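You operate a simulated robot arm through the tools that you are given. There is no shell and no other tool.

The job below is to be done with a simulated two-armed robot. You get a single attempt, and the scene is never put back.

JOB
Take the black relay out of the grey box; refit the cover.
Fine: lay the cover on the bench meanwhile; relay on the bench; tighten both screws with the bench's blue nut driver, put it back.

Only the result counts: the job must be done as asked and must still hold three seconds after the hand-in. Knocking over, shifting, dropping, spilling or breaking anything else fails it. Lids that push on must go on centred and level and be pressed home; caps that screw on are set level and turned clockwise until they are tight.

ROBOT AND FRAMES
Two 6-joint arms with two-finger grippers on one trunk, on a base that drives. Base frame: it is fixed to the floor where the robot stands at the start and does not move with it; the origin is under the middle of the robot, x ahead of it, y to its left, z up; the surface under the hand at the start is at about z = 0.88. Readings come in m, degrees, newtons and seconds.
The left shoulder is at the start at [0.07, 0.148, 1.402], the right one opposite. With the tool pointing down near the work surface each hand reaches from about 0.4 to 0.68 m from the robot's upright axis, wherever it stands, measured 20 degrees to its own side. Places, roughly: blue nut driver (3x3x12 cm) [0.6, -0.4, 1]; inside of the grey box [0.5, 0, 0.9]; top of the steel bench [0.5, -0.5, 0.9]. Payload 2.45 kg a hand.
The tool frame of a hand sits at the grasp point between the pads (the TCP): z along the fingers, y along the line on which they close. The tips reach 0.03 m beyond it. The gripper opens to 0.106 m. The gripper's body begins 0.079 m behind the TCP.
Orientation is that of the tool frame in the base frame, as a unit quaternion [w, x, y, z]. With the fingers straight down and closing along the base's y, the tool's x points along the base's -x, its y along +y and its z along -z.

CONTROLS
- The arms move only by the tool arm_command. It takes "left_motion", "right_motion" or both (then of equal length, played together; a hand with none holds still); each is a list of rows, each a list of 6 numbers: the shift along the base's x, y, z in units of 20 mm (1.0 is 20 mm), then the turn, a rotation vector about the base's x, y, z in units of 5 degrees (1.0 is 5 degrees). In form: [[x, y, z, rx, ry, rz], ...]. A call has 1 to 20 rows; each row shifts and turns the commanded pose from where the row before left it. "left_hand" and "right_hand" are, for a hand that has rows, the opening, from 0 (shut) to 1 (fully open), set as the call begins (left out, the last holds). A call with a number of a shift or a turn outside -1 to 1 is refused whole. Each row takes 0.2 s and may step no farther than 0.05 m and 8.6 degrees from the row before; otherwise, or with a gripper value out of range, the whole call is refused. A pose out of reach is approached as far as the arm can. The call stops where the force on the tool passes 40 N (or 10 N more than at its start, if that is more) or the arm is blocked; 0.2 s more then pass. Each finger travels about 0.072 m/s and halts on what it meets, pressing with about 34 N; the grip force reading is that of the motor and also rises with nothing between the fingers. The clock runs only during rows and for 0.2 s after the last one: add rows that do not move to give the fingers time. It gives the time, the measured TCP pose, the force on the tool (base axes), the opening and the grip force at its end, in the units of the frame above (readings bear some noise), with the torque about the TCP (base axes, N m) and any sound that the robot's microphone picked up.
- Cameras (640 x 400 px; columns grow to the right, rows downward): "scene" is now at [0.1137, -0.0052, 1.593]; the picture's right is [-0.10, -0.99, 0.00], its down [-0.88, 0.09, -0.47] and it looks along [0.47, -0.05, -0.88] (base axes); focal length 251 px, centre (320, 200). "left" rides on the left gripper at [0.076, 0.002, -0.106] in its tool frame; the picture's right is [-0.02, 1.00, 0.00], its down [-0.78, -0.02, -0.62] and it looks along [-0.62, -0.01, 0.78] (tool axes); focal length 247 px, centre (320, 200). "right" rides on the right gripper at [0.076, -0.002, -0.106] in its tool frame; the picture's right is [0.02, 1.00, 0.00], its down [-0.78, 0.02, -0.62] and it looks along [-0.62, 0.01, 0.78] (tool axes); focal length 247 px, centre (320, 200). There is no depth. A picture from a camera that has moved, and an enlarged one, comes with that camera's place and axes in the base frame and with its lens.
- camera(camera): a new picture of that camera. No time passes.
- lift_body(by): slides the trunk up (or, below 0, down) by that many m; the arms and the scene camera ride with it, the base frame stays. It gives what a move gives, with no picture.
- base_move(legs): drives the robot by 1 to 6 legs, each [ahead, left, turn to the left] in m, m and degrees, along the robot's own axes; the way and the turn of a leg run together, so that a leg with both is an arc; at most 1.5 m and 180 degrees a leg. The arms and the cameras ride along, it lands a little off, and it stops where it bumps. It gives what a move gives.
- head_to(pan, tilt): turns the head with the scene camera to pan (to the left, within 86 degrees either way) and tilt (down, from -29 to 69), counted from straight ahead of the robot. It gives what a move gives.
- inspect(camera, box): a new picture of the part [left, top, right, bottom] of that camera's present view, enlarged. No time passes.
- close_job(): hands the job in; it is judged then, once.

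Nothing tells you exact positions but the pictures and the camera data. Unless the task says otherwise, let go and move clear before handing in.

The tools are called after "Request:" as name(argument=value, ...) on one line, values as JSON. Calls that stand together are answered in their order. arm_command: Moves the arms, as the interface text tells. Its arguments: {"type":"object","properties":{"left_motion":{"type":"array","items":{"type":"array","items":{"type":"number"}}},"left_hand":{"type":"number"},"right_motion":{"type":"array","items":{"type":"array","items":{"type":"number"}}},"right_hand":{"type":"number"}},"required":[]} The other tools are called the same way: lift_body (by) slides the trunk up or down; base_move (legs) drives the base; head_to (pan, tilt) turns the head that bears the scene camera; camera (camera) takes a picture; inspect (camera, box) takes an enlarged picture of a part of a camera's view; close_job () hands the job in.

At the start:

```text
time_s: 0.0
left_tool_pos: [0.591, 0.1178, 0.9997]
left_ee_rot: [0.0, 0.0, 1.0, 0.0]
left_ft_force: [0.1, -0.7, -0.2]
left_torque: [-0.02, -0.02, 0.0]
left_gripper_width: 0.1059
left_finger_force: 0.1
right_tool_pos: [0.3539, -0.2535, 1.0]
right_ee_rot: [0.0, 0.0, 1.0, 0.0]
right_ft_force: [-0.7, 0.7, -0.4]
right_torque: [0.0, 0.0, -0.01]
right_gripper_width: 0.1059
right_finger_force: 0.0
trunk travel left (down, up): [-0.875, 0.065]
robot x, y, heading: [0.0012, -0.0001, 0.1]
head pan, tilt: [-6.0, 61.9]
```

scene: 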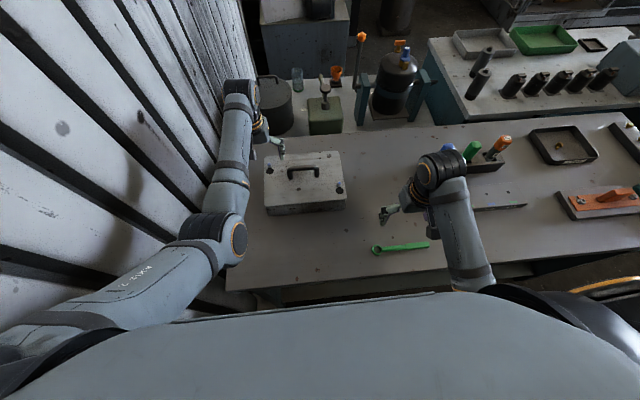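
right: 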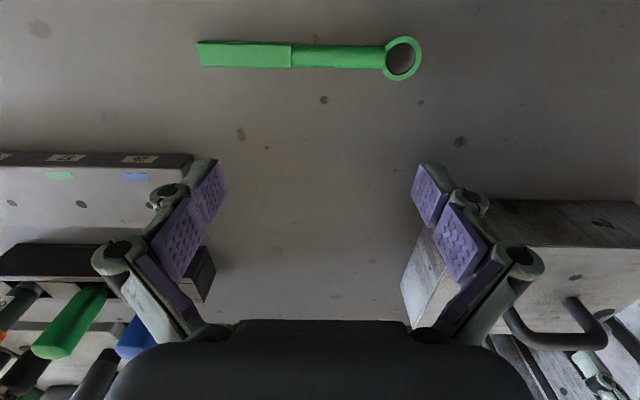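
left: 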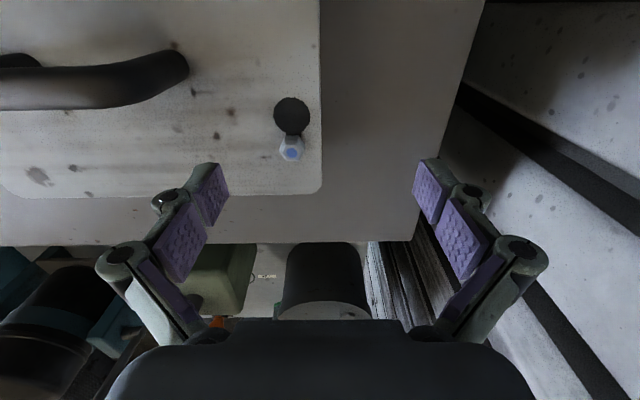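

I see the grey box with a handled cover straight ahead, a tool rack with green, orange and blue handles to the right, and a green wrench lying on the bench. I will look closer at the box, screws and rack before moving anything.

Request:
inspect(camera="scene", box=[240, 130, 370, 230])

Request:
inspect(camera="scene", box=[360, 100, 640, 275])

Request:
inspect(camera="left", box=[200, 60, 400, 200])

Request:
inspect(camera="right", box=[0, 130, 240, 400])

```text
4.00 times, centred on (305, 180) of scene
camera zoom: at [0.1137, -0.0052, 1.593], right [-0.1, -0.99, 0.0], down [-0.88, 0.09, -0.47], along [0.47, -0.05, -0.88], focal length 1005 px, centre (380, 280)
```

zoom: 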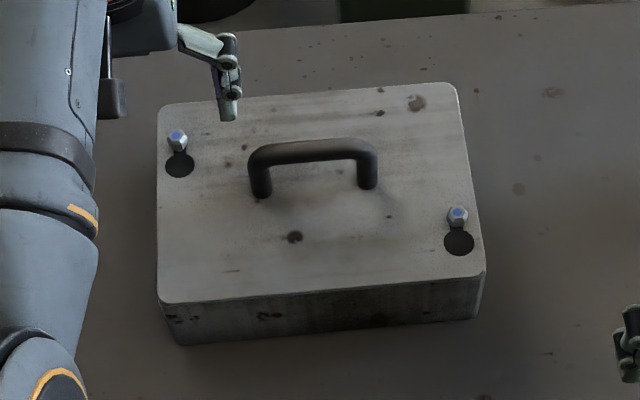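

```text
2.29 times, centred on (500, 188) of scene
camera zoom: at [0.1137, -0.0052, 1.593], right [-0.1, -0.99, 0.0], down [-0.88, 0.09, -0.47], along [0.47, -0.05, -0.88], focal length 574 px, centre (-91, 229)
```

zoom: 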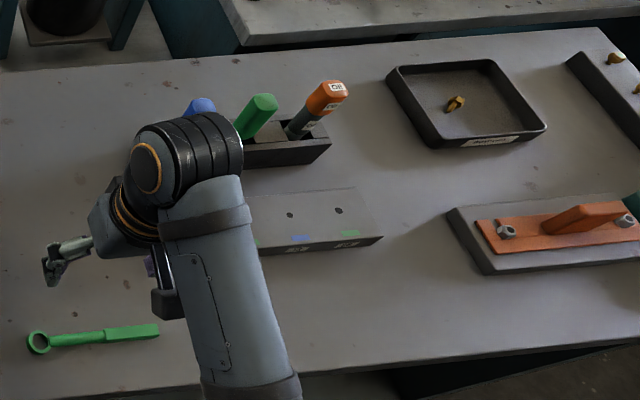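

```text
2.86 times, centred on (300, 130) of left
camera zoom: at [0.516, 0.1185, 1.106], right [0.02, 1.0, 0.0], down [0.78, -0.02, 0.62], along [0.62, -0.01, -0.78], focal length 706 px, centre (377, 400)
```

zoom: 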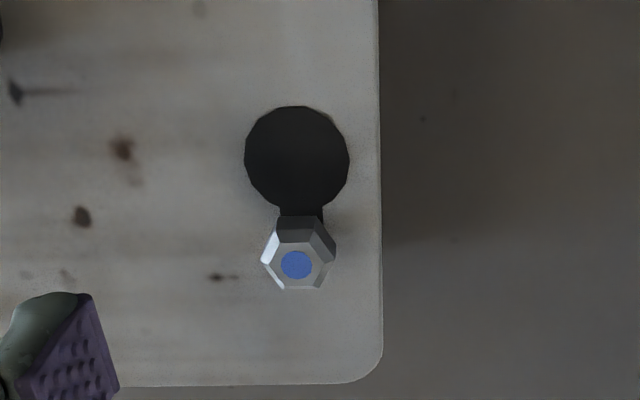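

```text
1.48 times, centred on (120, 265) of right
camera zoom: at [0.2775, -0.2546, 1.1071], right [-0.02, 1.0, 0.0], down [0.78, 0.02, 0.62], along [0.62, 0.01, -0.78], focal length 366 px, centre (616, 104)
```

zoom: 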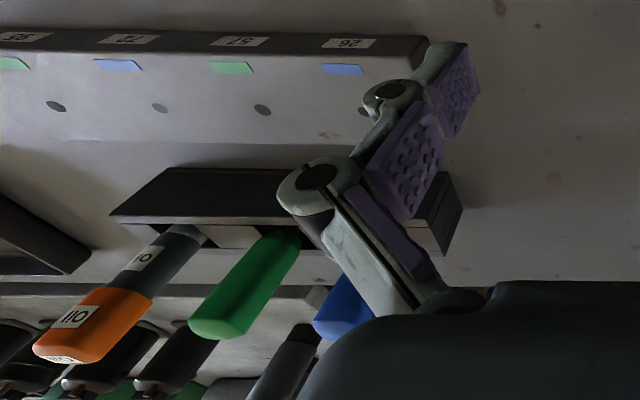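

The cover sits about x 0.45–0.63, y ±0.117, with its handle along y. Both screws sit in the +x ends of keyholes, so the cover should slide away from me once they are loose. I'll raise the right hand and shift it right to see the rack with the blue driver.

Request:
arm_command(right_motion=[[0, -0.5, 1, 0, 0, 0], [0, -0.5, 1, 0, 0, 0], [0, -0.5, 1, 0, 0, 0], [0, -0.5, 1, 0, 0, 0], [0, -0.5, 1, 0, 0, 0], [0, -0.5, 1, 0, 0, 0], [0, -0.5, 1, 0, 0, 0], [0, -0.5, 1, 0, 0, 0], [0, -0.5, 1, 0, 0, 0], [0, -0.5, 1, 0, 0, 0]])

Request:
camera(camera="right")

Request:
camera(camera="scene")

```text
time_s: 2.2
left_tool_pos: [0.5927, 0.1179, 1.0]
left_ee_rot: [0.001, 0.0, 1.0, 0.0]
left_ft_force: [-0.7, -0.2, 0.3]
left_torque: [-0.04, -0.02, 0.0]
left_gripper_width: 0.106
left_finger_force: 0.1
right_tool_pos: [0.3628, -0.3269, 1.19]
right_ee_rot: [-0.002, 0.001, 1.0, 0.0]
right_ft_force: [0.7, 0.0, 0.6]
right_torque: [0.0, -0.01, 0.01]
right_gripper_width: 0.106
right_finger_force: 0.0
right hand out of reach, approached as far as the arm can: row 7, 8, 9, 10
trunk travel left (down, up): [-0.875, 0.065]
robot x, y, heading: [0.0005, 0.0025, -0.0]
head pan, tilt: [-6.0, 61.9]
```

```text
taken
camera right: at [0.2864, -0.3283, 1.2977], right [-0.02, 1.0, 0.0], down [0.78, 0.02, 0.62], along [0.62, 0.01, -0.78], focal length 247 px, centre (320, 200)
```

right: 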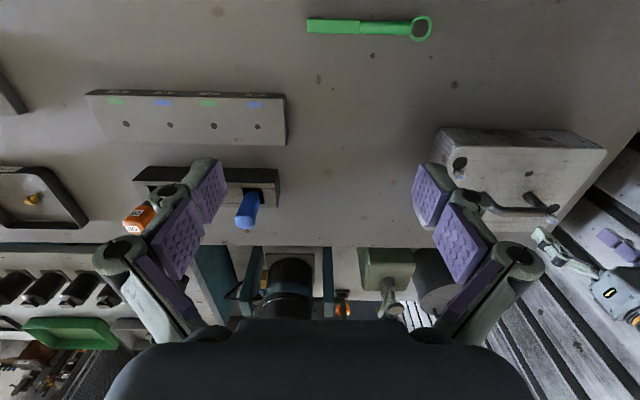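

```text
taken
camera scene: at [0.1131, -0.0043, 1.593], right [-0.1, -0.99, 0.0], down [-0.88, 0.09, -0.47], along [0.47, -0.05, -0.88], focal length 251 px, centre (320, 200)
```

scene: 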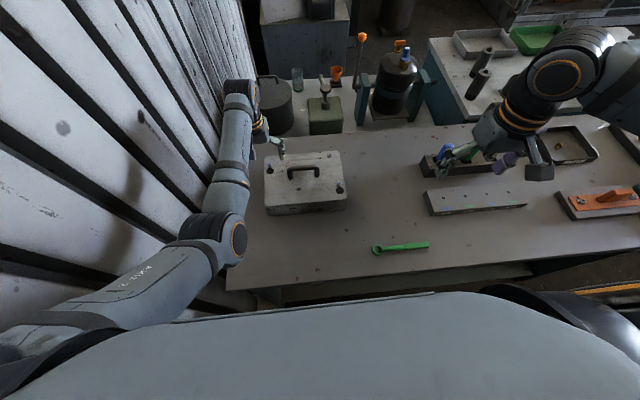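

The blue driver stands in the dark rack with a green one and an orange one beside it. A block with labelled holes lies in front, so I will zoom in on both.

Request:
inspect(camera="right", box=[80, 80, 300, 240])

Request:
inspect(camera="scene", box=[400, 130, 540, 220])

Request:
inspect(camera="right", box=[420, 110, 620, 235])

Request:
inspect(camera="scene", box=[255, 140, 355, 220])

```text
2.50 times, centred on (190, 160) of right
camera zoom: at [0.2864, -0.3283, 1.2977], right [-0.02, 1.0, 0.0], down [0.78, 0.02, 0.62], along [0.62, 0.01, -0.78], focal length 617 px, centre (645, 300)
```

zoom: 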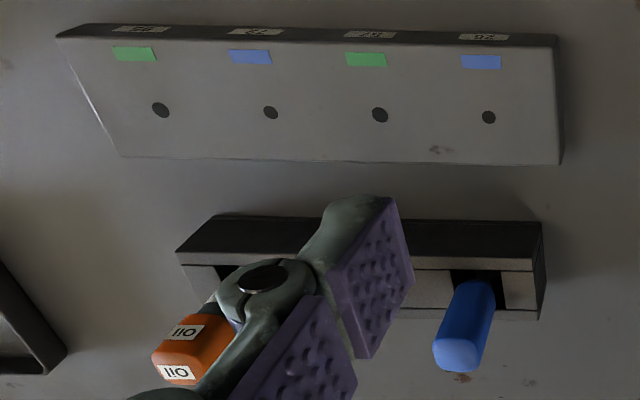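

```text
4.44 times, centred on (470, 175) of scene
camera zoom: at [0.1131, -0.0043, 1.593], right [-0.1, -0.99, 0.0], down [-0.88, 0.09, -0.47], along [0.47, -0.05, -0.88], focal length 1116 px, centre (-347, 311)
```

zoom: 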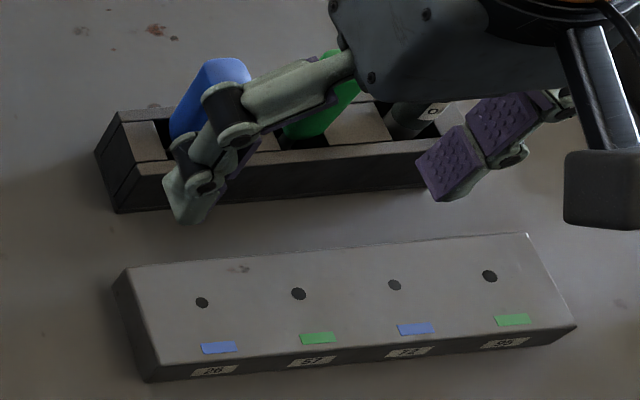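

```text
3.20 times, centred on (520, 172) of right
camera zoom: at [0.2864, -0.3283, 1.2977], right [-0.02, 1.0, 0.0], down [0.78, 0.02, 0.62], along [0.62, 0.01, -0.78], focal length 790 px, centre (-320, 288)
```

zoom: 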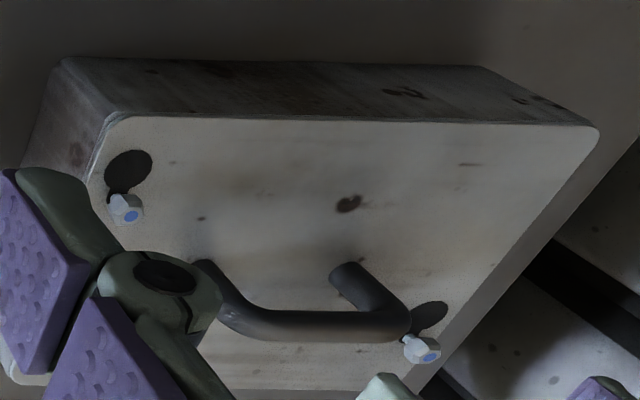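

```text
5.00 times, centred on (305, 180) of scene
camera zoom: at [0.1131, -0.0043, 1.593], right [-0.1, -0.99, 0.0], down [-0.88, 0.09, -0.47], along [0.47, -0.05, -0.88], focal length 1256 px, centre (395, 300)
```

zoom: 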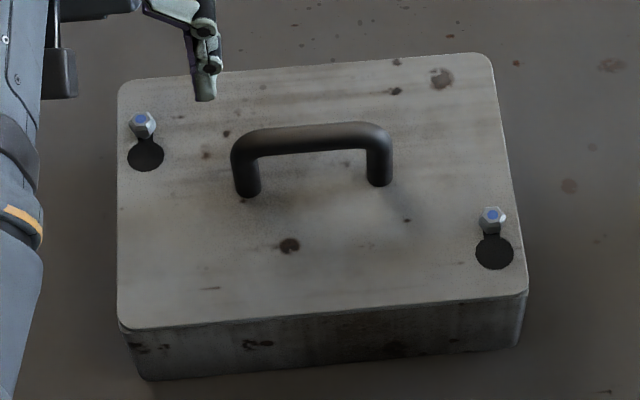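

The blue driver's top works out near [0.59, -0.457, 0.98], upright in the rack's end slot. I'll zoom in on the left screw to see whether it stands proud of the cover.

Request:
inspect(camera="left", box=[256, 80, 336, 130])

Request:
inspect(camera="left", box=[256, 125, 336, 175])

Request:
inspect(camera="scene", box=[328, 170, 360, 200])

Request:
inspect(camera="scene", box=[240, 20, 460, 150])

Request:
inspect(camera="scene", box=[420, 20, 640, 230])

```text
8.00 times, centred on (296, 105) of left
camera zoom: at [0.5156, 0.1191, 1.1061], right [0.02, 1.0, 0.0], down [0.78, -0.02, 0.62], along [0.62, -0.01, -0.78], focal length 1976 px, centre (512, 960)
```

zoom: 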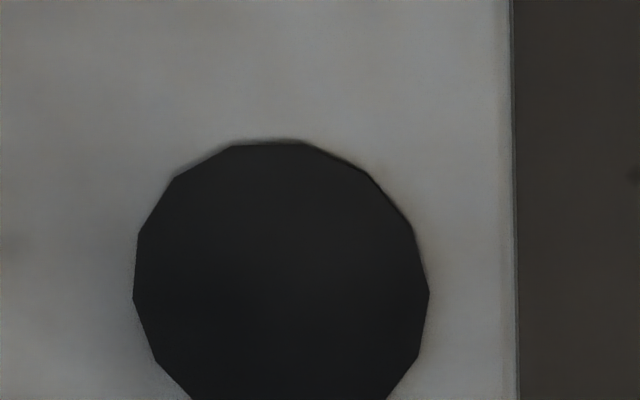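

```text
8.00 times, centred on (296, 150) of left
camera zoom: at [0.5156, 0.1191, 1.1061], right [0.02, 1.0, 0.0], down [0.78, -0.02, 0.62], along [0.62, -0.01, -0.78], focal length 1976 px, centre (512, 600)
```

zoom: 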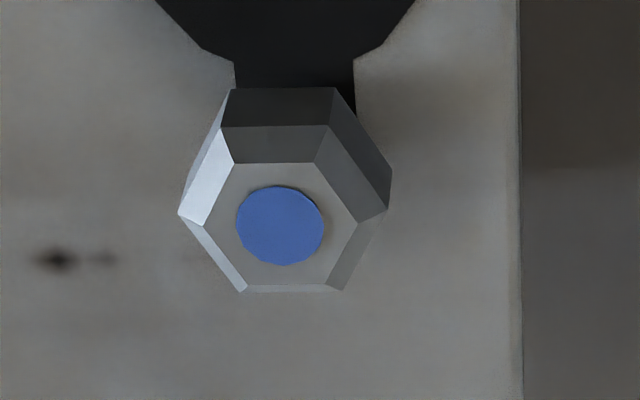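

```text
13.33 times, centred on (344, 185) of scene
camera zoom: at [0.1131, -0.0043, 1.593], right [-0.1, -0.99, 0.0], down [-0.88, 0.09, -0.47], along [0.47, -0.05, -0.88], focal length 3349 px, centre (0, 400)
```

zoom: 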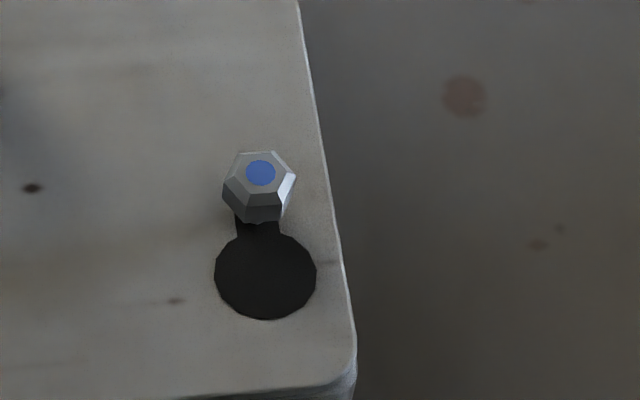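

```text
2.91 times, centred on (350, 85) of scene
camera zoom: at [0.1131, -0.0043, 1.593], right [-0.1, -0.99, 0.0], down [-0.88, 0.09, -0.47], along [0.47, -0.05, -0.88], focal length 731 px, centre (233, 534)
```

zoom: 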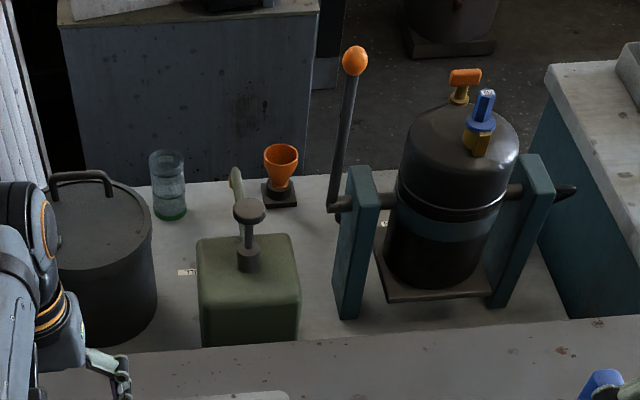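

```text
1.90 times, centred on (530, 125) of scene
camera zoom: at [0.1131, -0.0043, 1.593], right [-0.1, -0.99, 0.0], down [-0.88, 0.09, -0.47], along [0.47, -0.05, -0.88], focal length 478 px, centre (-80, 343)
```

zoom: 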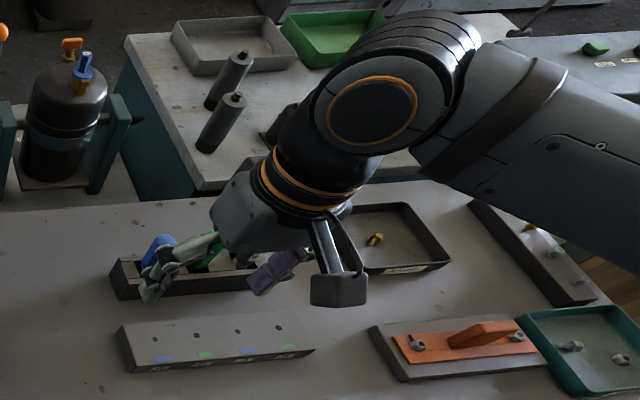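

The screws are hex heads in narrow slots, and the big holes lie about 21 mm nearer to me, so the cover must go 21 mm in +x to come free. I'll raise the left hand clear, then drive right so the right hand can reach the rack.

Request:
arm_command(left_motion=[[-0.5, 0, 1, 0, 0, 0], [-0.5, 0, 1, 0, 0, 0], [-0.5, 0, 1, 0, 0, 0], [-0.5, 0, 1, 0, 0, 0], [-0.5, 0, 1, 0, 0, 0], [-0.5, 0, 1, 0, 0, 0]])

Request:
base_move(legs=[[0, -0.22, 0]])

Request:
camera(camera="right")

Request:
camera(camera="left")

Request:
camera(camera="scene")

```text
time_s: 3.6
left_tool_pos: [0.5596, 0.1056, 1.0792]
left_ee_rot: [0.0, -0.002, 1.0, 0.002]
left_ft_force: [0.4, 0.5, 0.5]
left_torque: [0.04, -0.01, 0.01]
left_gripper_width: 0.106
left_finger_force: 0.0
left hand out of reach, approached as far as the arm can: row 4, 5, 6
right_tool_pos: [0.3648, -0.3265, 1.1901]
right_ee_rot: [0.0, 0.0, 1.0, 0.0]
right_ft_force: [-0.1, 0.1, 0.0]
right_torque: [0.01, 0.0, -0.04]
right_gripper_width: 0.1059
right_finger_force: 0.0
trunk travel left (down, up): [-0.875, 0.065]
robot x, y, heading: [0.0073, -0.001, 0.2]
head pan, tilt: [-6.0, 61.9]
```

```text
time_s: 5.3
left_tool_pos: [0.5594, -0.1076, 1.0789]
left_ee_rot: [0.0, 0.001, 1.0, 0.0]
left_ft_force: [0.4, -1.0, -0.5]
left_torque: [0.02, -0.04, 0.0]
left_gripper_width: 0.1058
left_finger_force: 0.2
right_tool_pos: [0.3627, -0.54, 1.1911]
right_ee_rot: [0.0, 0.002, 1.0, -0.001]
right_ft_force: [-0.2, 0.5, 0.9]
right_torque: [-0.04, 0.01, 0.0]
right_gripper_width: 0.106
right_finger_force: 0.0
trunk travel left (down, up): [-0.875, 0.065]
robot x, y, heading: [-0.0023, -0.2141, -0.3]
head pan, tilt: [-6.0, 61.9]
```

```text
taken
camera right: at [0.285, -0.54, 1.2981], right [-0.02, 1.0, 0.0], down [0.78, 0.01, 0.62], along [0.62, 0.01, -0.78], focal length 247 px, centre (320, 200)
```

right: 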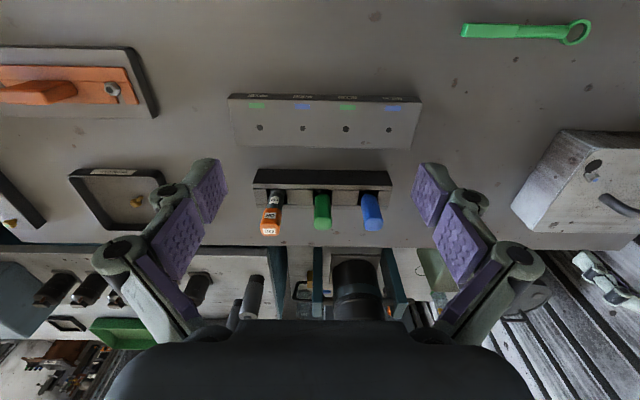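

```text
taken
camera left: at [0.4829, -0.1061, 1.1855], right [0.02, 1.0, 0.0], down [0.78, -0.02, 0.62], along [0.62, -0.01, -0.78], focal length 247 px, centre (320, 200)
```

left: 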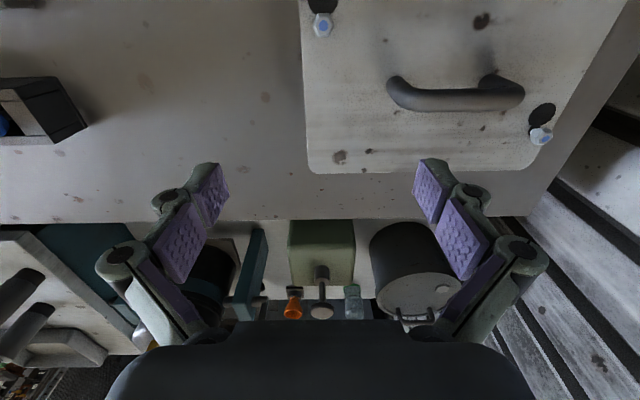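

```text
taken
camera scene: at [0.1131, -0.2147, 1.5931], right [-0.11, -0.99, 0.0], down [-0.88, 0.09, -0.47], along [0.47, -0.05, -0.88], focal length 251 px, centre (320, 200)
```

scene: 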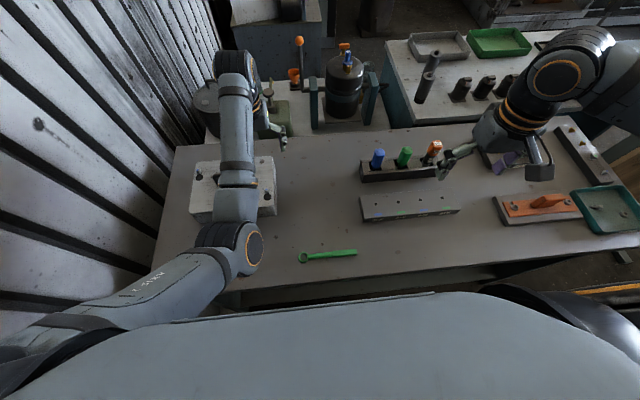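

Request:
inspect(camera="right", box=[230, 80, 430, 240])

Request:
inspect(camera="scene", box=[350, 130, 470, 230])

Request:
inspect(camera="right", box=[340, 160, 420, 240])

```text
2.50 times, centred on (330, 160) of right
camera zoom: at [0.285, -0.54, 1.2981], right [-0.02, 1.0, 0.0], down [0.78, 0.01, 0.62], along [0.62, 0.01, -0.78], focal length 617 px, centre (295, 300)
```

zoom: 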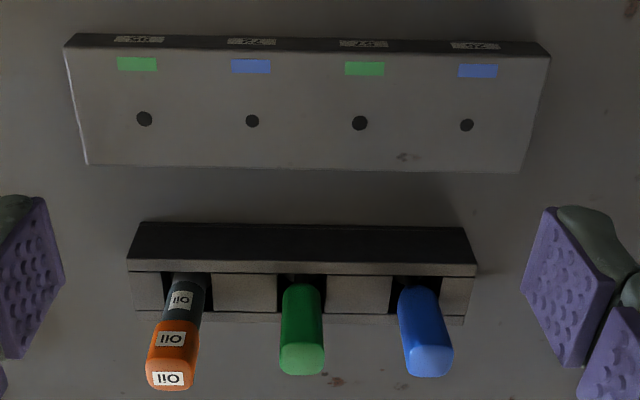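

```text
4.00 times, centred on (410, 180) of scene
camera zoom: at [0.1131, -0.2147, 1.5931], right [-0.11, -0.99, 0.0], down [-0.88, 0.09, -0.47], along [0.47, -0.05, -0.88], focal length 1005 px, centre (-40, 280)
```

zoom: 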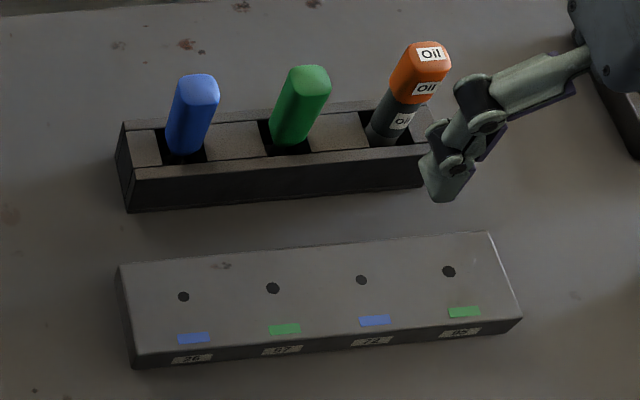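

```text
5.00 times, centred on (380, 200) of right
camera zoom: at [0.285, -0.54, 1.2981], right [-0.02, 1.0, 0.0], down [0.78, 0.01, 0.62], along [0.62, 0.01, -0.78], focal length 1235 px, centre (20, 200)
```

zoom: 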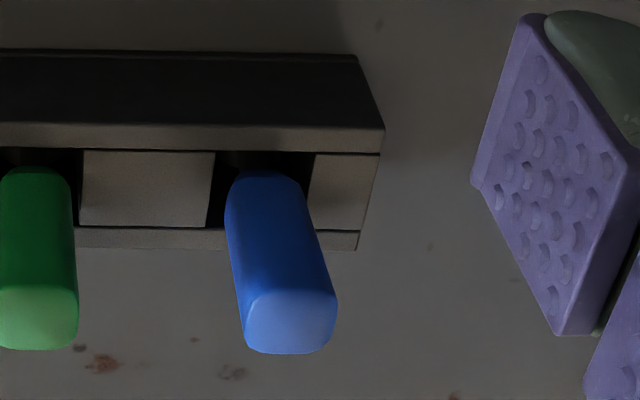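

The handle's top is about [0.570, -0.444, 1.00], its cell spans x 0.553–0.590 and y -0.461 to -0.424, and the rack top is near z 0.93. I'll bring the right hand above the handle, half open.

Request:
arm_command(right_motion=[[0.9, 0.43, -0.64, 0, 0, 0], [0.9, 0.43, -0.64, 0, 0, 0], [0.9, 0.43, -0.64, 0, 0, 0], [0.9, 0.43, -0.64, 0, 0, 0], [0.9, 0.43, -0.64, 0, 0, 0], [0.9, 0.43, -0.64, 0, 0, 0], [0.9, 0.43, -0.64, 0, 0, 0], [0.9, 0.43, -0.64, 0, 0, 0], [0.9, 0.43, -0.64, 0, 0, 0], [0.9, 0.43, -0.64, 0, 0, 0], [0, 0, 0, 0, 0, 0]], right_hand=0.55)

Request:
camera(camera="right")

Request:
camera(camera="scene")

```text
time_s: 7.7
left_tool_pos: [0.559, -0.1101, 1.0804]
left_ee_rot: [0.001, 0.001, 1.0, 0.0]
left_ft_force: [1.3, 0.2, 0.2]
left_torque: [0.0, 0.02, -0.01]
left_gripper_width: 0.1058
left_finger_force: 0.0
right_tool_pos: [0.4545, -0.5604, 1.0802]
right_ee_rot: [0.001, 0.002, 1.0, 0.001]
right_ft_force: [0.1, 0.2, 0.3]
right_torque: [0.02, 0.03, -0.01]
right_gripper_width: 0.0583
right_finger_force: 0.0
right hand out of reach, approached as far as the arm can: row 4, 5, 6, 7, 8, 9, 10
trunk travel left (down, up): [-0.875, 0.065]
robot x, y, heading: [-0.0014, -0.2139, -0.3]
head pan, tilt: [-6.0, 61.9]
```

```text
taken
camera right: at [0.3768, -0.5618, 1.1876], right [-0.02, 1.0, 0.0], down [0.78, 0.01, 0.62], along [0.62, 0.01, -0.78], focal length 247 px, centre (320, 200)
```

right: 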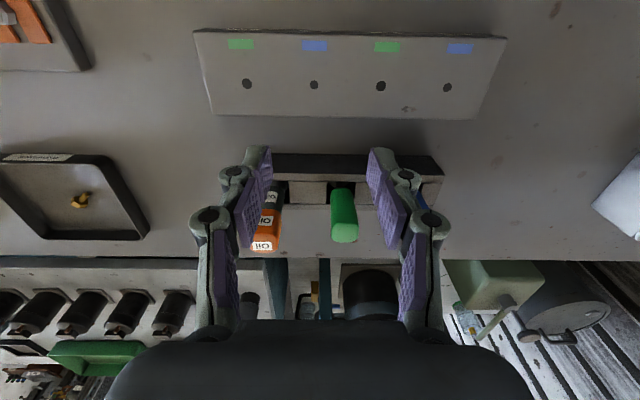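

```text
taken
camera scene: at [0.113, -0.2181, 1.593], right [-0.11, -0.99, 0.0], down [-0.88, 0.1, -0.47], along [0.47, -0.05, -0.88], focal length 251 px, centre (320, 200)
```

scene: 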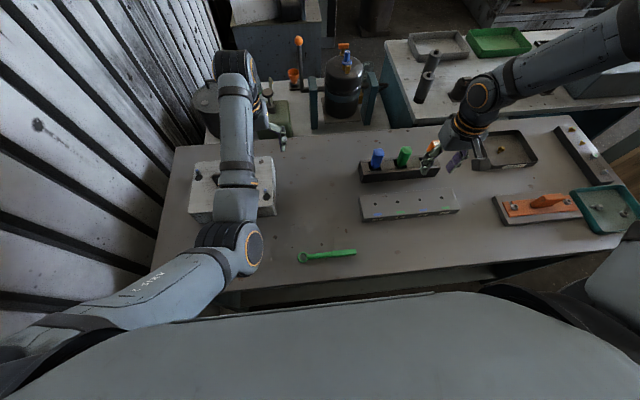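

The right hand runs out of reach at this height, since reach shrinks as it goes higher. I'll raise the trunk 6 cm, bring the right hand back from the rack, then drive farther right so the rack is more straight ahead.

Request:
lift_body(by=0.06)

Request:
base_move(legs=[[0, -0.08, 0]])

```text
time_s: 8.7
left_tool_pos: [0.5588, -0.1097, 1.139]
left_ee_rot: [0.002, 0.001, 1.0, 0.002]
left_ft_force: [0.6, -0.1, -0.1]
left_torque: [0.01, 0.02, -0.02]
left_gripper_width: 0.1058
left_finger_force: 0.1
right_tool_pos: [0.4549, -0.5606, 1.1403]
right_ee_rot: [-0.001, 0.002, 1.0, 0.002]
right_ft_force: [-0.4, 0.4, 0.7]
right_torque: [-0.02, -0.03, -0.02]
right_gripper_width: 0.0584
right_finger_force: 0.2
trunk travel left (down, up): [-0.935, 0.005]
robot x, y, heading: [-0.0034, -0.2165, 0.2]
head pan, tilt: [-6.0, 61.9]
```

```text
time_s: 9.7
left_tool_pos: [0.56, -0.1787, 1.1399]
left_ee_rot: [0.001, -0.001, 1.0, -0.001]
left_ft_force: [0.3, 0.6, -0.1]
left_torque: [-0.08, 0.01, -0.02]
left_gripper_width: 0.1061
left_finger_force: 0.0
right_tool_pos: [0.4541, -0.6317, 1.1433]
right_ee_rot: [0.0, 0.0, 1.0, -0.002]
right_ft_force: [0.6, 0.7, 1.3]
right_torque: [-0.09, 0.02, -0.02]
right_gripper_width: 0.0582
right_finger_force: 0.0
trunk travel left (down, up): [-0.935, 0.005]
robot x, y, heading: [0.0013, -0.2919, -0.1]
head pan, tilt: [-6.0, 61.9]
```

The trunk is up and the robot now stands at y ≈ -0.29. I'll bring the right hand in line with the driver while staying short of the rack.

Request:
arm_command(right_motion=[[0, 0.94, -0.2, 0, 0, 0], [0, 0.94, -0.2, 0, 0, 0], [0, 0.94, -0.2, 0, 0, 0], [0, 0.94, -0.2, 0, 0, 0], [0, 0.94, -0.2, 0, 0, 0], [0, 0.94, -0.2, 0, 0, 0], [0, 0.94, -0.2, 0, 0, 0], [0, 0.94, -0.2, 0, 0, 0], [0, 0.94, -0.2, 0, 0, 0], [0, 0.94, -0.2, 0, 0, 0], [0, 0, 0, 0, 0, 0]])

Request:
camera(camera="right")

```text
time_s: 12.1
left_tool_pos: [0.5587, -0.1873, 1.1397]
left_ee_rot: [0.002, 0.0, 1.0, 0.002]
left_ft_force: [0.6, 0.6, 0.8]
left_torque: [-0.01, 0.0, -0.03]
left_gripper_width: 0.1061
left_finger_force: 0.1
right_tool_pos: [0.3695, -0.5778, 1.1304]
right_ee_rot: [0.001, 0.001, 1.0, 0.002]
right_ft_force: [0.2, -0.5, -1.0]
right_torque: [-0.03, -0.01, -0.03]
right_gripper_width: 0.0584
right_finger_force: 0.0
right hand out of reach, approached as far as the arm can: row 1, 2, 3, 4, 5, 6, 7, 8, 9, 10
trunk travel left (down, up): [-0.935, 0.005]
robot x, y, heading: [-0.0017, -0.2915, -0.4]
head pan, tilt: [-6.0, 61.9]
```

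```text
taken
camera right: at [0.2923, -0.5794, 1.237], right [-0.02, 1.0, 0.0], down [0.78, 0.01, 0.62], along [0.62, 0.02, -0.78], focal length 247 px, centre (320, 200)
```

right: 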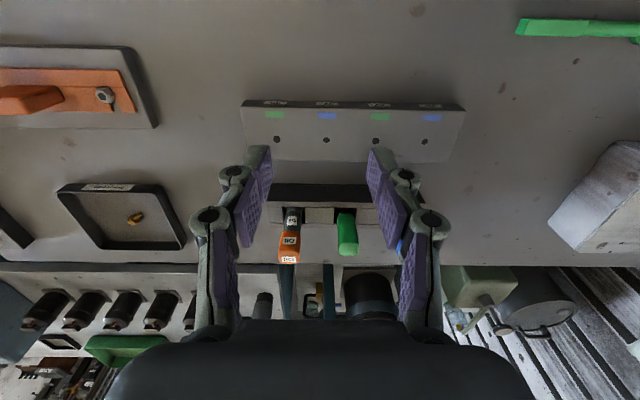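

The hand went to an odd place rather than toward the target. I'll send a still row to learn whether the commanded pose is still the unreachable one.

Request:
arm_command(right_motion=[[0, 0, 0, 0, 0, 0]])

Request:
camera(camera="scene")

```text
time_s: 12.5
left_tool_pos: [0.5586, -0.1872, 1.1392]
left_ee_rot: [0.002, 0.0, 1.0, 0.002]
left_ft_force: [-0.6, 0.1, -0.2]
left_torque: [0.01, 0.01, 0.04]
left_gripper_width: 0.1059
left_finger_force: 0.2
right_tool_pos: [0.3699, -0.5778, 1.1298]
right_ee_rot: [0.0, 0.001, 1.0, 0.001]
right_ft_force: [-0.5, -0.1, -0.3]
right_torque: [0.03, -0.02, 0.0]
right_gripper_width: 0.0582
right_finger_force: 0.1
trunk travel left (down, up): [-0.935, 0.005]
robot x, y, heading: [0.0008, -0.2911, 0.0]
head pan, tilt: [-6.0, 61.9]
```

```text
taken
camera scene: at [0.1128, -0.2975, 1.653], right [-0.11, -0.99, 0.0], down [-0.88, 0.09, -0.47], along [0.47, -0.05, -0.88], focal length 251 px, centre (320, 200)
```

scene: 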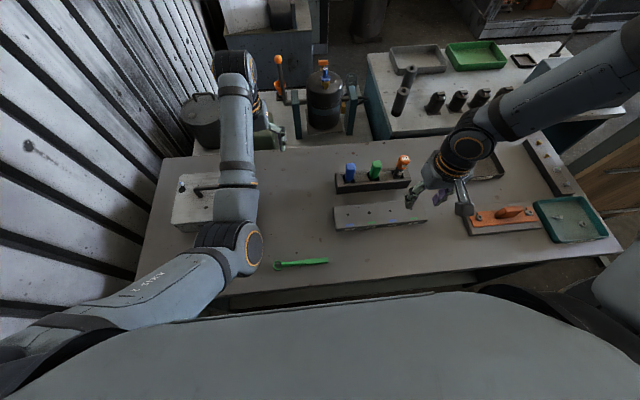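

The commanded pose resets to wherever the hand ended, so nothing carries over. I'll lower the hand to about its starting height relative to the shoulder, then move it inward step by step.

Request:
arm_command(right_motion=[[0, 0.3, -0.7, 0, 0, 0], [0, 0.3, -0.7, 0, 0, 0], [0, 0.3, -0.7, 0, 0, 0], [0, 0.3, -0.7, 0, 0, 0], [0, 0.3, -0.7, 0, 0, 0]])

```text
time_s: 13.7
left_tool_pos: [0.5588, -0.1871, 1.1395]
left_ee_rot: [0.001, -0.001, 1.0, 0.002]
left_ft_force: [0.1, 0.3, -0.5]
left_torque: [-0.01, 0.06, 0.01]
left_gripper_width: 0.1058
left_finger_force: 0.1
right_tool_pos: [0.3501, -0.5835, 1.0701]
right_ee_rot: [0.0, 0.0, 1.0, 0.002]
right_ft_force: [-0.2, 0.0, -0.8]
right_torque: [0.02, 0.0, -0.03]
right_gripper_width: 0.0586
right_finger_force: 0.1
right hand out of reach, approached as far as the arm can: row 1, 2, 3, 4, 5
trunk travel left (down, up): [-0.935, 0.005]
robot x, y, heading: [0.0033, -0.2916, -0.1]
head pan, tilt: [-6.0, 61.9]
```

It slid along some limit again. I'll probe with a short pure +x move to find out which directions are free.

Request:
arm_command(right_motion=[[0.5, 0, 0, 0, 0, 0], [0.5, 0, 0, 0, 0, 0], [0.5, 0, 0, 0, 0, 0]])

```text
time_s: 14.5
left_tool_pos: [0.5583, -0.1869, 1.1397]
left_ee_rot: [0.001, 0.001, 1.0, 0.002]
left_ft_force: [-0.3, -0.4, 0.6]
left_torque: [0.01, -0.01, -0.04]
left_gripper_width: 0.1062
left_finger_force: 0.0
right_tool_pos: [0.3728, -0.5959, 1.0744]
right_ee_rot: [0.001, -0.001, 1.0, 0.003]
right_ft_force: [0.3, 0.0, -0.8]
right_torque: [0.02, 0.01, 0.0]
right_gripper_width: 0.0583
right_finger_force: 0.0
right hand out of reach, approached as far as the arm can: row 1, 2, 3
trunk travel left (down, up): [-0.935, 0.005]
robot x, y, heading: [-0.0023, -0.2915, -0.0]
head pan, tilt: [-6.0, 61.9]
```

Every stuck point lies on one ray from the right shoulder, about -27°, so a yaw-type joint seems to be at its limit. I'll test whether turning the hand along with the arm frees it.

Request:
arm_command(right_motion=[[0, 0.5, 0, 0, 0, 1], [0, 0.5, 0, 0, 0, 1], [0, 0.5, 0, 0, 0, 1], [0, 0.5, 0, 0, 0, 1]])

Request:
camera(camera="scene")

```text
time_s: 15.5
left_tool_pos: [0.5584, -0.1875, 1.1397]
left_ee_rot: [0.001, 0.0, 1.0, 0.001]
left_ft_force: [-0.1, -0.1, 0.2]
left_torque: [-0.01, -0.04, 0.0]
left_gripper_width: 0.106
left_finger_force: 0.1
right_tool_pos: [0.3549, -0.582, 1.0862]
right_ee_rot: [0.0, -0.173, 0.985, 0.002]
right_ft_force: [0.3, 0.4, -0.2]
right_torque: [0.01, 0.01, 0.03]
right_gripper_width: 0.0582
right_finger_force: 0.1
right hand out of reach, approached as far as the arm can: row 1, 2, 3, 4
trunk travel left (down, up): [-0.935, 0.005]
robot x, y, heading: [-0.0021, -0.2934, 0.1]
head pan, tilt: [-6.0, 61.9]
```

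```text
taken
camera scene: at [0.1127, -0.2972, 1.653], right [-0.11, -0.99, 0.0], down [-0.88, 0.09, -0.47], along [0.47, -0.05, -0.88], focal length 251 px, centre (320, 200)
```

scene: 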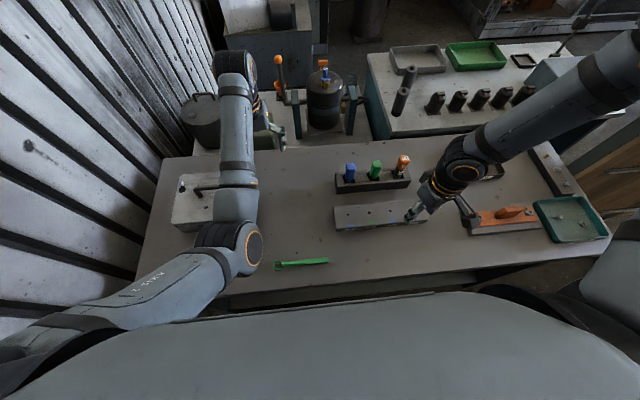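

Yaw turned freely but the position stayed stuck, so an inboard joint is at its limit. I'll undo the yaw and retrace to a pose that was reachable on the first move, then come down along the same line.

Request:
arm_command(right_motion=[[0, -0.5, 0.5, 0, 0, -1], [0, -0.5, 0.8, 0, 0, -1], [0, -0.1, 0.9, 0, 0, -1], [0, 0, 0.9, 0, 0, -1], [0, 0, 0.9, 0, 0, 0], [0, 0, 0.6, 0, 0, 0]])

```text
time_s: 16.9
left_tool_pos: [0.5578, -0.1873, 1.1399]
left_ee_rot: [0.002, 0.001, 1.0, 0.002]
left_ft_force: [0.3, 0.8, 0.1]
left_torque: [-0.01, -0.02, 0.0]
left_gripper_width: 0.106
left_finger_force: 0.1
right_tool_pos: [0.3553, -0.6042, 1.1774]
right_ee_rot: [0.0, 0.002, 1.0, 0.002]
right_ft_force: [0.4, 0.0, -1.1]
right_torque: [0.0, -0.01, -0.04]
right_gripper_width: 0.0584
right_finger_force: 0.1
trunk travel left (down, up): [-0.935, 0.005]
robot x, y, heading: [-0.0009, -0.2925, -0.2]
head pan, tilt: [-6.0, 61.9]
```

That pose was in reach. Now I'll come down the same line the first move went up.

Request:
arm_command(right_motion=[[0, 0.5, -1, 0, 0, 0], [0, 0.5, -1, 0, 0, 0], [0, 0.5, -1, 0, 0, 0], [0, 0.5, -1, 0, 0, 0], [0, 0.5, -1, 0, 0, 0], [0, 0.5, -1, 0, 0, 0]])

Request:
camera(camera="scene")

```text
time_s: 18.3
left_tool_pos: [0.5589, -0.1865, 1.139]
left_ee_rot: [0.001, -0.001, 1.0, 0.002]
left_ft_force: [1.1, 0.9, -0.3]
left_torque: [0.0, -0.03, -0.01]
left_gripper_width: 0.1058
left_finger_force: 0.2
right_tool_pos: [0.3374, -0.5782, 1.0658]
right_ee_rot: [0.001, 0.0, 1.0, 0.002]
right_ft_force: [0.0, -0.7, -0.5]
right_torque: [-0.01, 0.03, -0.01]
right_gripper_width: 0.0582
right_finger_force: 0.0
right hand out of reach, approached as far as the arm can: row 4, 5, 6
trunk travel left (down, up): [-0.935, 0.005]
robot x, y, heading: [0.0014, -0.2934, -0.2]
head pan, tilt: [-6.0, 61.9]
```

```text
taken
camera scene: at [0.1136, -0.297, 1.653], right [-0.11, -0.99, 0.0], down [-0.88, 0.09, -0.47], along [0.47, -0.05, -0.88], focal length 251 px, centre (320, 200)
```

scene: 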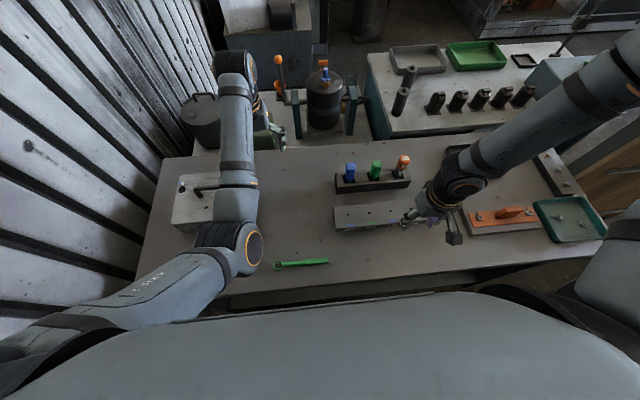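

The right arm has changed posture: its elbow now swings out to the right, and the inward motion is stuck at a joint limit. I'll turn the head to look at both arms and understand how they are folded.

Request:
head_to(pan=-60, tilt=25)

Request:
camera(camera="scene")

Request:
head_to(pan=40, tilt=45)

Request:
camera(camera="scene")

```text
time_s: 19.6
left_tool_pos: [0.5603, -0.1871, 1.1401]
left_ee_rot: [0.001, 0.0, 1.0, 0.002]
left_ft_force: [-0.2, 0.0, 0.5]
left_torque: [-0.02, -0.01, 0.0]
left_gripper_width: 0.1062
left_finger_force: 0.0
right_tool_pos: [0.3367, -0.5773, 1.0668]
right_ee_rot: [0.002, 0.001, 1.0, 0.003]
right_ft_force: [-0.9, 0.4, 0.1]
right_torque: [0.0, -0.01, 0.0]
right_gripper_width: 0.0585
right_finger_force: 0.0
trunk travel left (down, up): [-0.935, 0.005]
robot x, y, heading: [-0.0032, -0.2883, -0.0]
head pan, tilt: [-60.0, 25.0]
```

```text
taken
camera scene: at [0.095, -0.3702, 1.7052], right [-0.87, -0.5, 0.0], down [-0.21, 0.37, -0.91], along [0.45, -0.79, -0.42], focal length 251 px, centre (320, 200)
```

scene: 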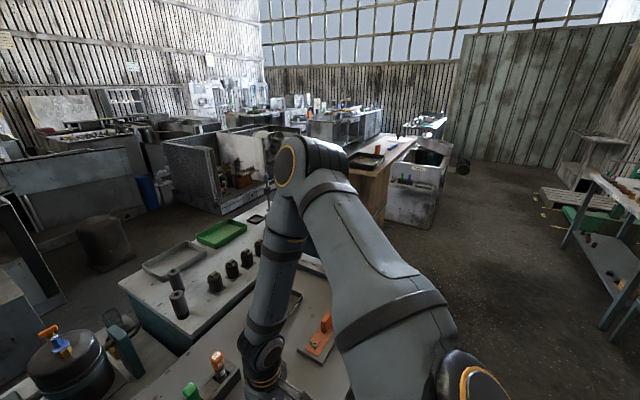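

```text
time_s: 21.3
left_tool_pos: [0.5595, -0.1877, 1.1396]
left_ee_rot: [0.001, 0.0, 1.0, 0.002]
left_ft_force: [0.2, 0.3, 0.6]
left_torque: [0.02, 0.03, 0.01]
left_gripper_width: 0.1061
left_finger_force: 0.1
right_tool_pos: [0.3367, -0.5772, 1.0664]
right_ee_rot: [0.001, 0.001, 1.0, 0.003]
right_ft_force: [-0.4, 0.2, 0.4]
right_torque: [0.02, 0.0, -0.03]
right_gripper_width: 0.0582
right_finger_force: 0.1
trunk travel left (down, up): [-0.935, 0.005]
robot x, y, heading: [-0.0028, -0.2965, 0.1]
head pan, tilt: [40.0, 45.0]
```

```text
taken
camera scene: at [0.1113, -0.2384, 1.6747], right [0.64, -0.77, 0.0], down [-0.54, -0.45, -0.71], along [0.54, 0.45, -0.71], focal length 251 px, centre (320, 200)
```

scene: 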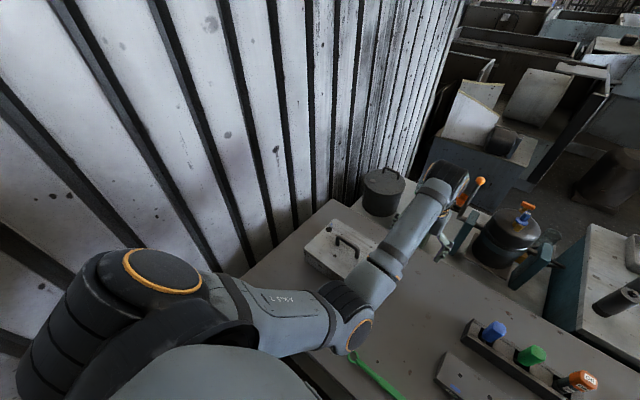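

The right arm has flipped to elbow-up, which limits it badly, while the left arm is still in its good elbow-down posture. The left hand can do every step if I drive the robot to suit, so I'll park the right hand high and drive right until the left hand is over the rack.

Request:
arm_command(right_motion=[[0, -0.3, 0.9, 0, 0, 0], [0, -0.3, 0.9, 0, 0, 0], [0, -0.3, 0.9, 0, 0, 0], [0, -0.3, 0.9, 0, 0, 0], [0, -0.3, 0.9, 0, 0, 0]])

Request:
head_to(pan=0, tilt=55)

Request:
base_move(legs=[[0, -0.26, 0]])

Request:
camera(camera="scene")

Request:
camera(camera="left")

```text
time_s: 22.5
left_tool_pos: [0.5561, -0.1897, 1.1405]
left_ee_rot: [0.001, 0.0, 1.0, 0.002]
left_ft_force: [-0.3, -0.6, 0.9]
left_torque: [0.04, -0.03, 0.04]
left_gripper_width: 0.1059
left_finger_force: 0.1
right_tool_pos: [0.3376, -0.6076, 1.157]
right_ee_rot: [0.001, 0.001, 1.0, 0.002]
right_ft_force: [0.0, -0.7, -0.6]
right_torque: [0.01, -0.06, 0.01]
right_gripper_width: 0.0585
right_finger_force: 0.2
trunk travel left (down, up): [-0.935, 0.005]
robot x, y, heading: [0.0001, -0.2894, -0.2]
head pan, tilt: [40.0, 45.0]
```

```text
time_s: 23.6
left_tool_pos: [0.5594, -0.1874, 1.1399]
left_ee_rot: [0.001, 0.0, 1.0, 0.002]
left_ft_force: [-0.3, 0.6, 0.3]
left_torque: [0.0, -0.03, 0.0]
left_gripper_width: 0.1059
left_finger_force: 0.0
right_tool_pos: [0.3387, -0.6055, 1.1565]
right_ee_rot: [0.0, 0.0, 1.0, 0.001]
right_ft_force: [0.6, 0.1, 0.1]
right_torque: [-0.03, 0.0, 0.0]
right_gripper_width: 0.0584
right_finger_force: 0.0
trunk travel left (down, up): [-0.935, 0.005]
robot x, y, heading: [-0.0039, -0.2931, -0.3]
head pan, tilt: [0.0, 55.0]
```

```text
time_s: 25.4
left_tool_pos: [0.5579, -0.4473, 1.1395]
left_ee_rot: [0.002, 0.001, 1.0, 0.001]
left_ft_force: [-0.1, 0.0, 0.3]
left_torque: [-0.02, -0.04, -0.02]
left_gripper_width: 0.106
left_finger_force: 0.1
right_tool_pos: [0.336, -0.8654, 1.1575]
right_ee_rot: [0.0, 0.003, 1.0, 0.0]
right_ft_force: [-0.8, 1.1, 0.8]
right_torque: [0.01, 0.02, 0.04]
right_gripper_width: 0.0584
right_finger_force: 0.0
trunk travel left (down, up): [-0.935, 0.005]
robot x, y, heading: [-0.0051, -0.5518, -0.4]
head pan, tilt: [0.0, 55.0]
```

```text
taken
camera scene: at [0.1199, -0.5479, 1.6613], right [-0.01, -1.0, 0.0], down [-0.82, 0.0, -0.57], along [0.57, 0.0, -0.82], focal length 251 px, centre (320, 200)
```

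scene: 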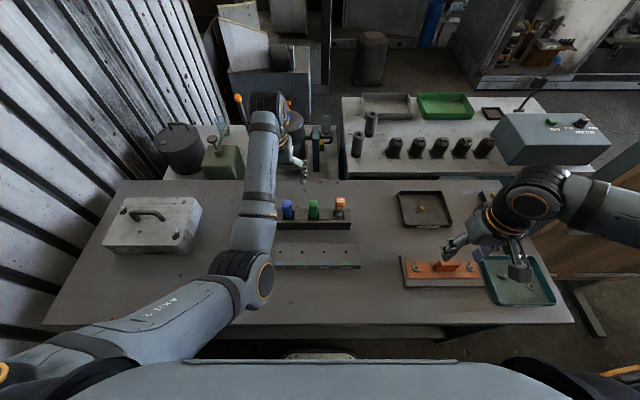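

```text
taken
camera left: at [0.4819, -0.4459, 1.2456], right [0.02, 1.0, 0.0], down [0.78, -0.02, 0.62], along [0.62, -0.01, -0.78], focal length 247 px, centre (320, 200)
```

left: 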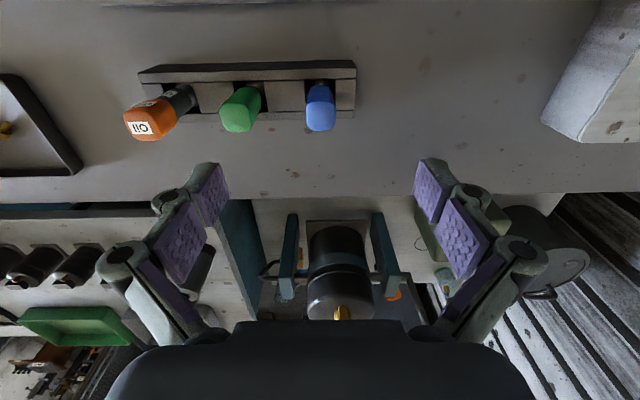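

The left hand is now nearly above the blue driver. I'll zoom in to fix its position from this camera.

Request:
inspect(camera="left", box=[280, 50, 380, 150])

Request:
inspect(camera="scene", box=[260, 180, 370, 280])

```text
4.00 times, centred on (330, 100) of left
camera zoom: at [0.4819, -0.4459, 1.2456], right [0.02, 1.0, 0.0], down [0.78, -0.02, 0.62], along [0.62, -0.01, -0.78], focal length 988 px, centre (280, 600)
```

zoom: 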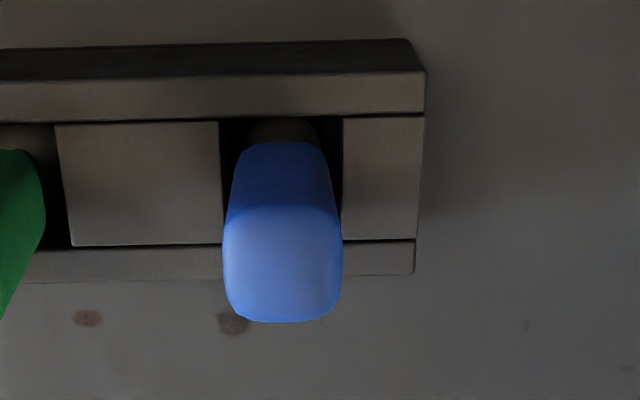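

```text
4.00 times, centred on (315, 230) of scene
camera zoom: at [0.1199, -0.5479, 1.6613], right [-0.01, -1.0, 0.0], down [-0.82, 0.0, -0.57], along [0.57, 0.0, -0.82], focal length 1005 px, centre (340, 80)
```

zoom: 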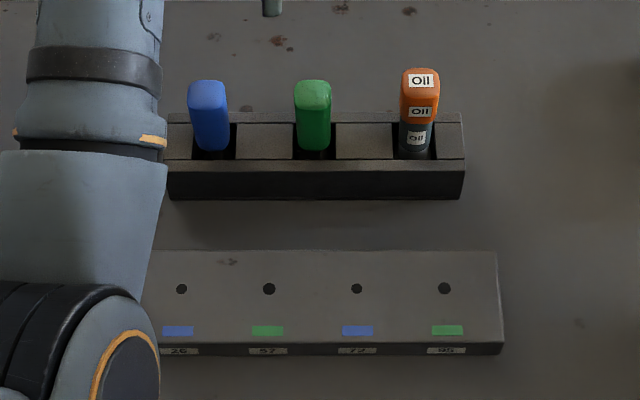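

From this camera the handle centre is [0.5695, -0.446], with its top at z ≈ 1.0. I'll line up the left hand, part-open the gripper and come down to just above it.

Request:
arm_command(left_motion=[[0.3, 0, 0, 0, 0, 0], [0.25, 0.05, -0.5, 0, 0, 0], [0, 0, -0.9, 0, 0, 0], [0, 0, -0.9, 0, 0, 0], [0, 0, -0.9, 0, 0, 0], [0, 0, -0.8, 0, 0, 0], [0, 0, 0, 0, 0, 0]], left_hand=0.55)

Request:
camera(camera="left")

Request:
inspect(camera="scene", box=[240, 130, 370, 280])

```text
time_s: 27.1
left_tool_pos: [0.5695, -0.4471, 1.0592]
left_ee_rot: [0.001, 0.0, 1.0, 0.002]
left_ft_force: [-1.2, -0.2, -1.3]
left_torque: [0.0, 0.0, 0.0]
left_gripper_width: 0.0584
left_finger_force: 0.0
right_tool_pos: [0.337, -0.8674, 1.1572]
right_ee_rot: [0.001, 0.003, 1.0, 0.002]
right_ft_force: [0.2, 0.1, 0.7]
right_torque: [0.04, -0.02, 0.0]
right_gripper_width: 0.0583
right_finger_force: 0.0
trunk travel left (down, up): [-0.935, 0.005]
robot x, y, heading: [0.0005, -0.5523, -0.3]
head pan, tilt: [0.0, 55.0]
```

```text
taken
camera left: at [0.4935, -0.4479, 1.1656], right [0.02, 1.0, 0.0], down [0.78, -0.02, 0.62], along [0.62, -0.01, -0.78], focal length 247 px, centre (320, 200)
```

left: 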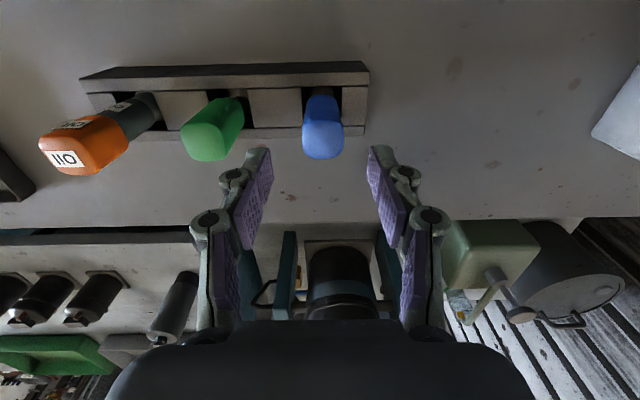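

```text
2.67 times, centred on (305, 205) of scene
camera zoom: at [0.1197, -0.5519, 1.6613], right [-0.01, -1.0, 0.0], down [-0.82, 0.0, -0.57], along [0.57, 0.0, -0.82], focal length 670 px, centre (360, 187)
```

zoom: 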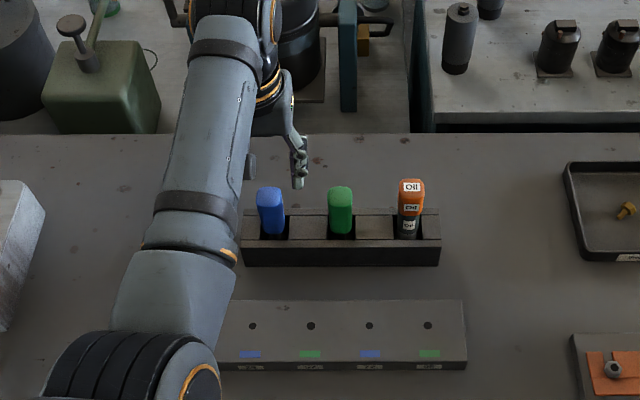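

Request:
inspect(camera="left", box=[270, 70, 390, 190])

```text
3.33 times, centred on (330, 130) of left
camera zoom: at [0.4935, -0.4479, 1.1656], right [0.02, 1.0, 0.0], down [0.78, -0.02, 0.62], along [0.62, -0.01, -0.78], focal length 823 px, centre (287, 433)
```

zoom: 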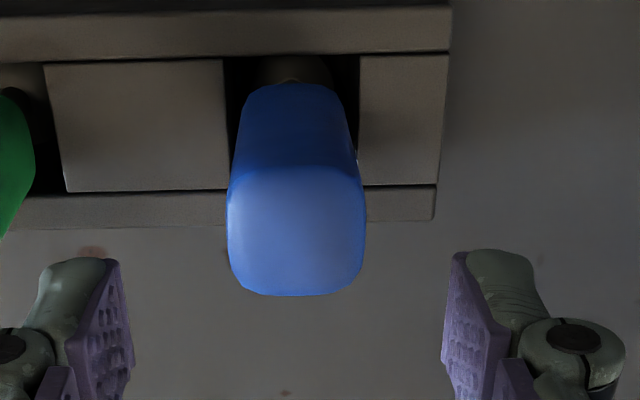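

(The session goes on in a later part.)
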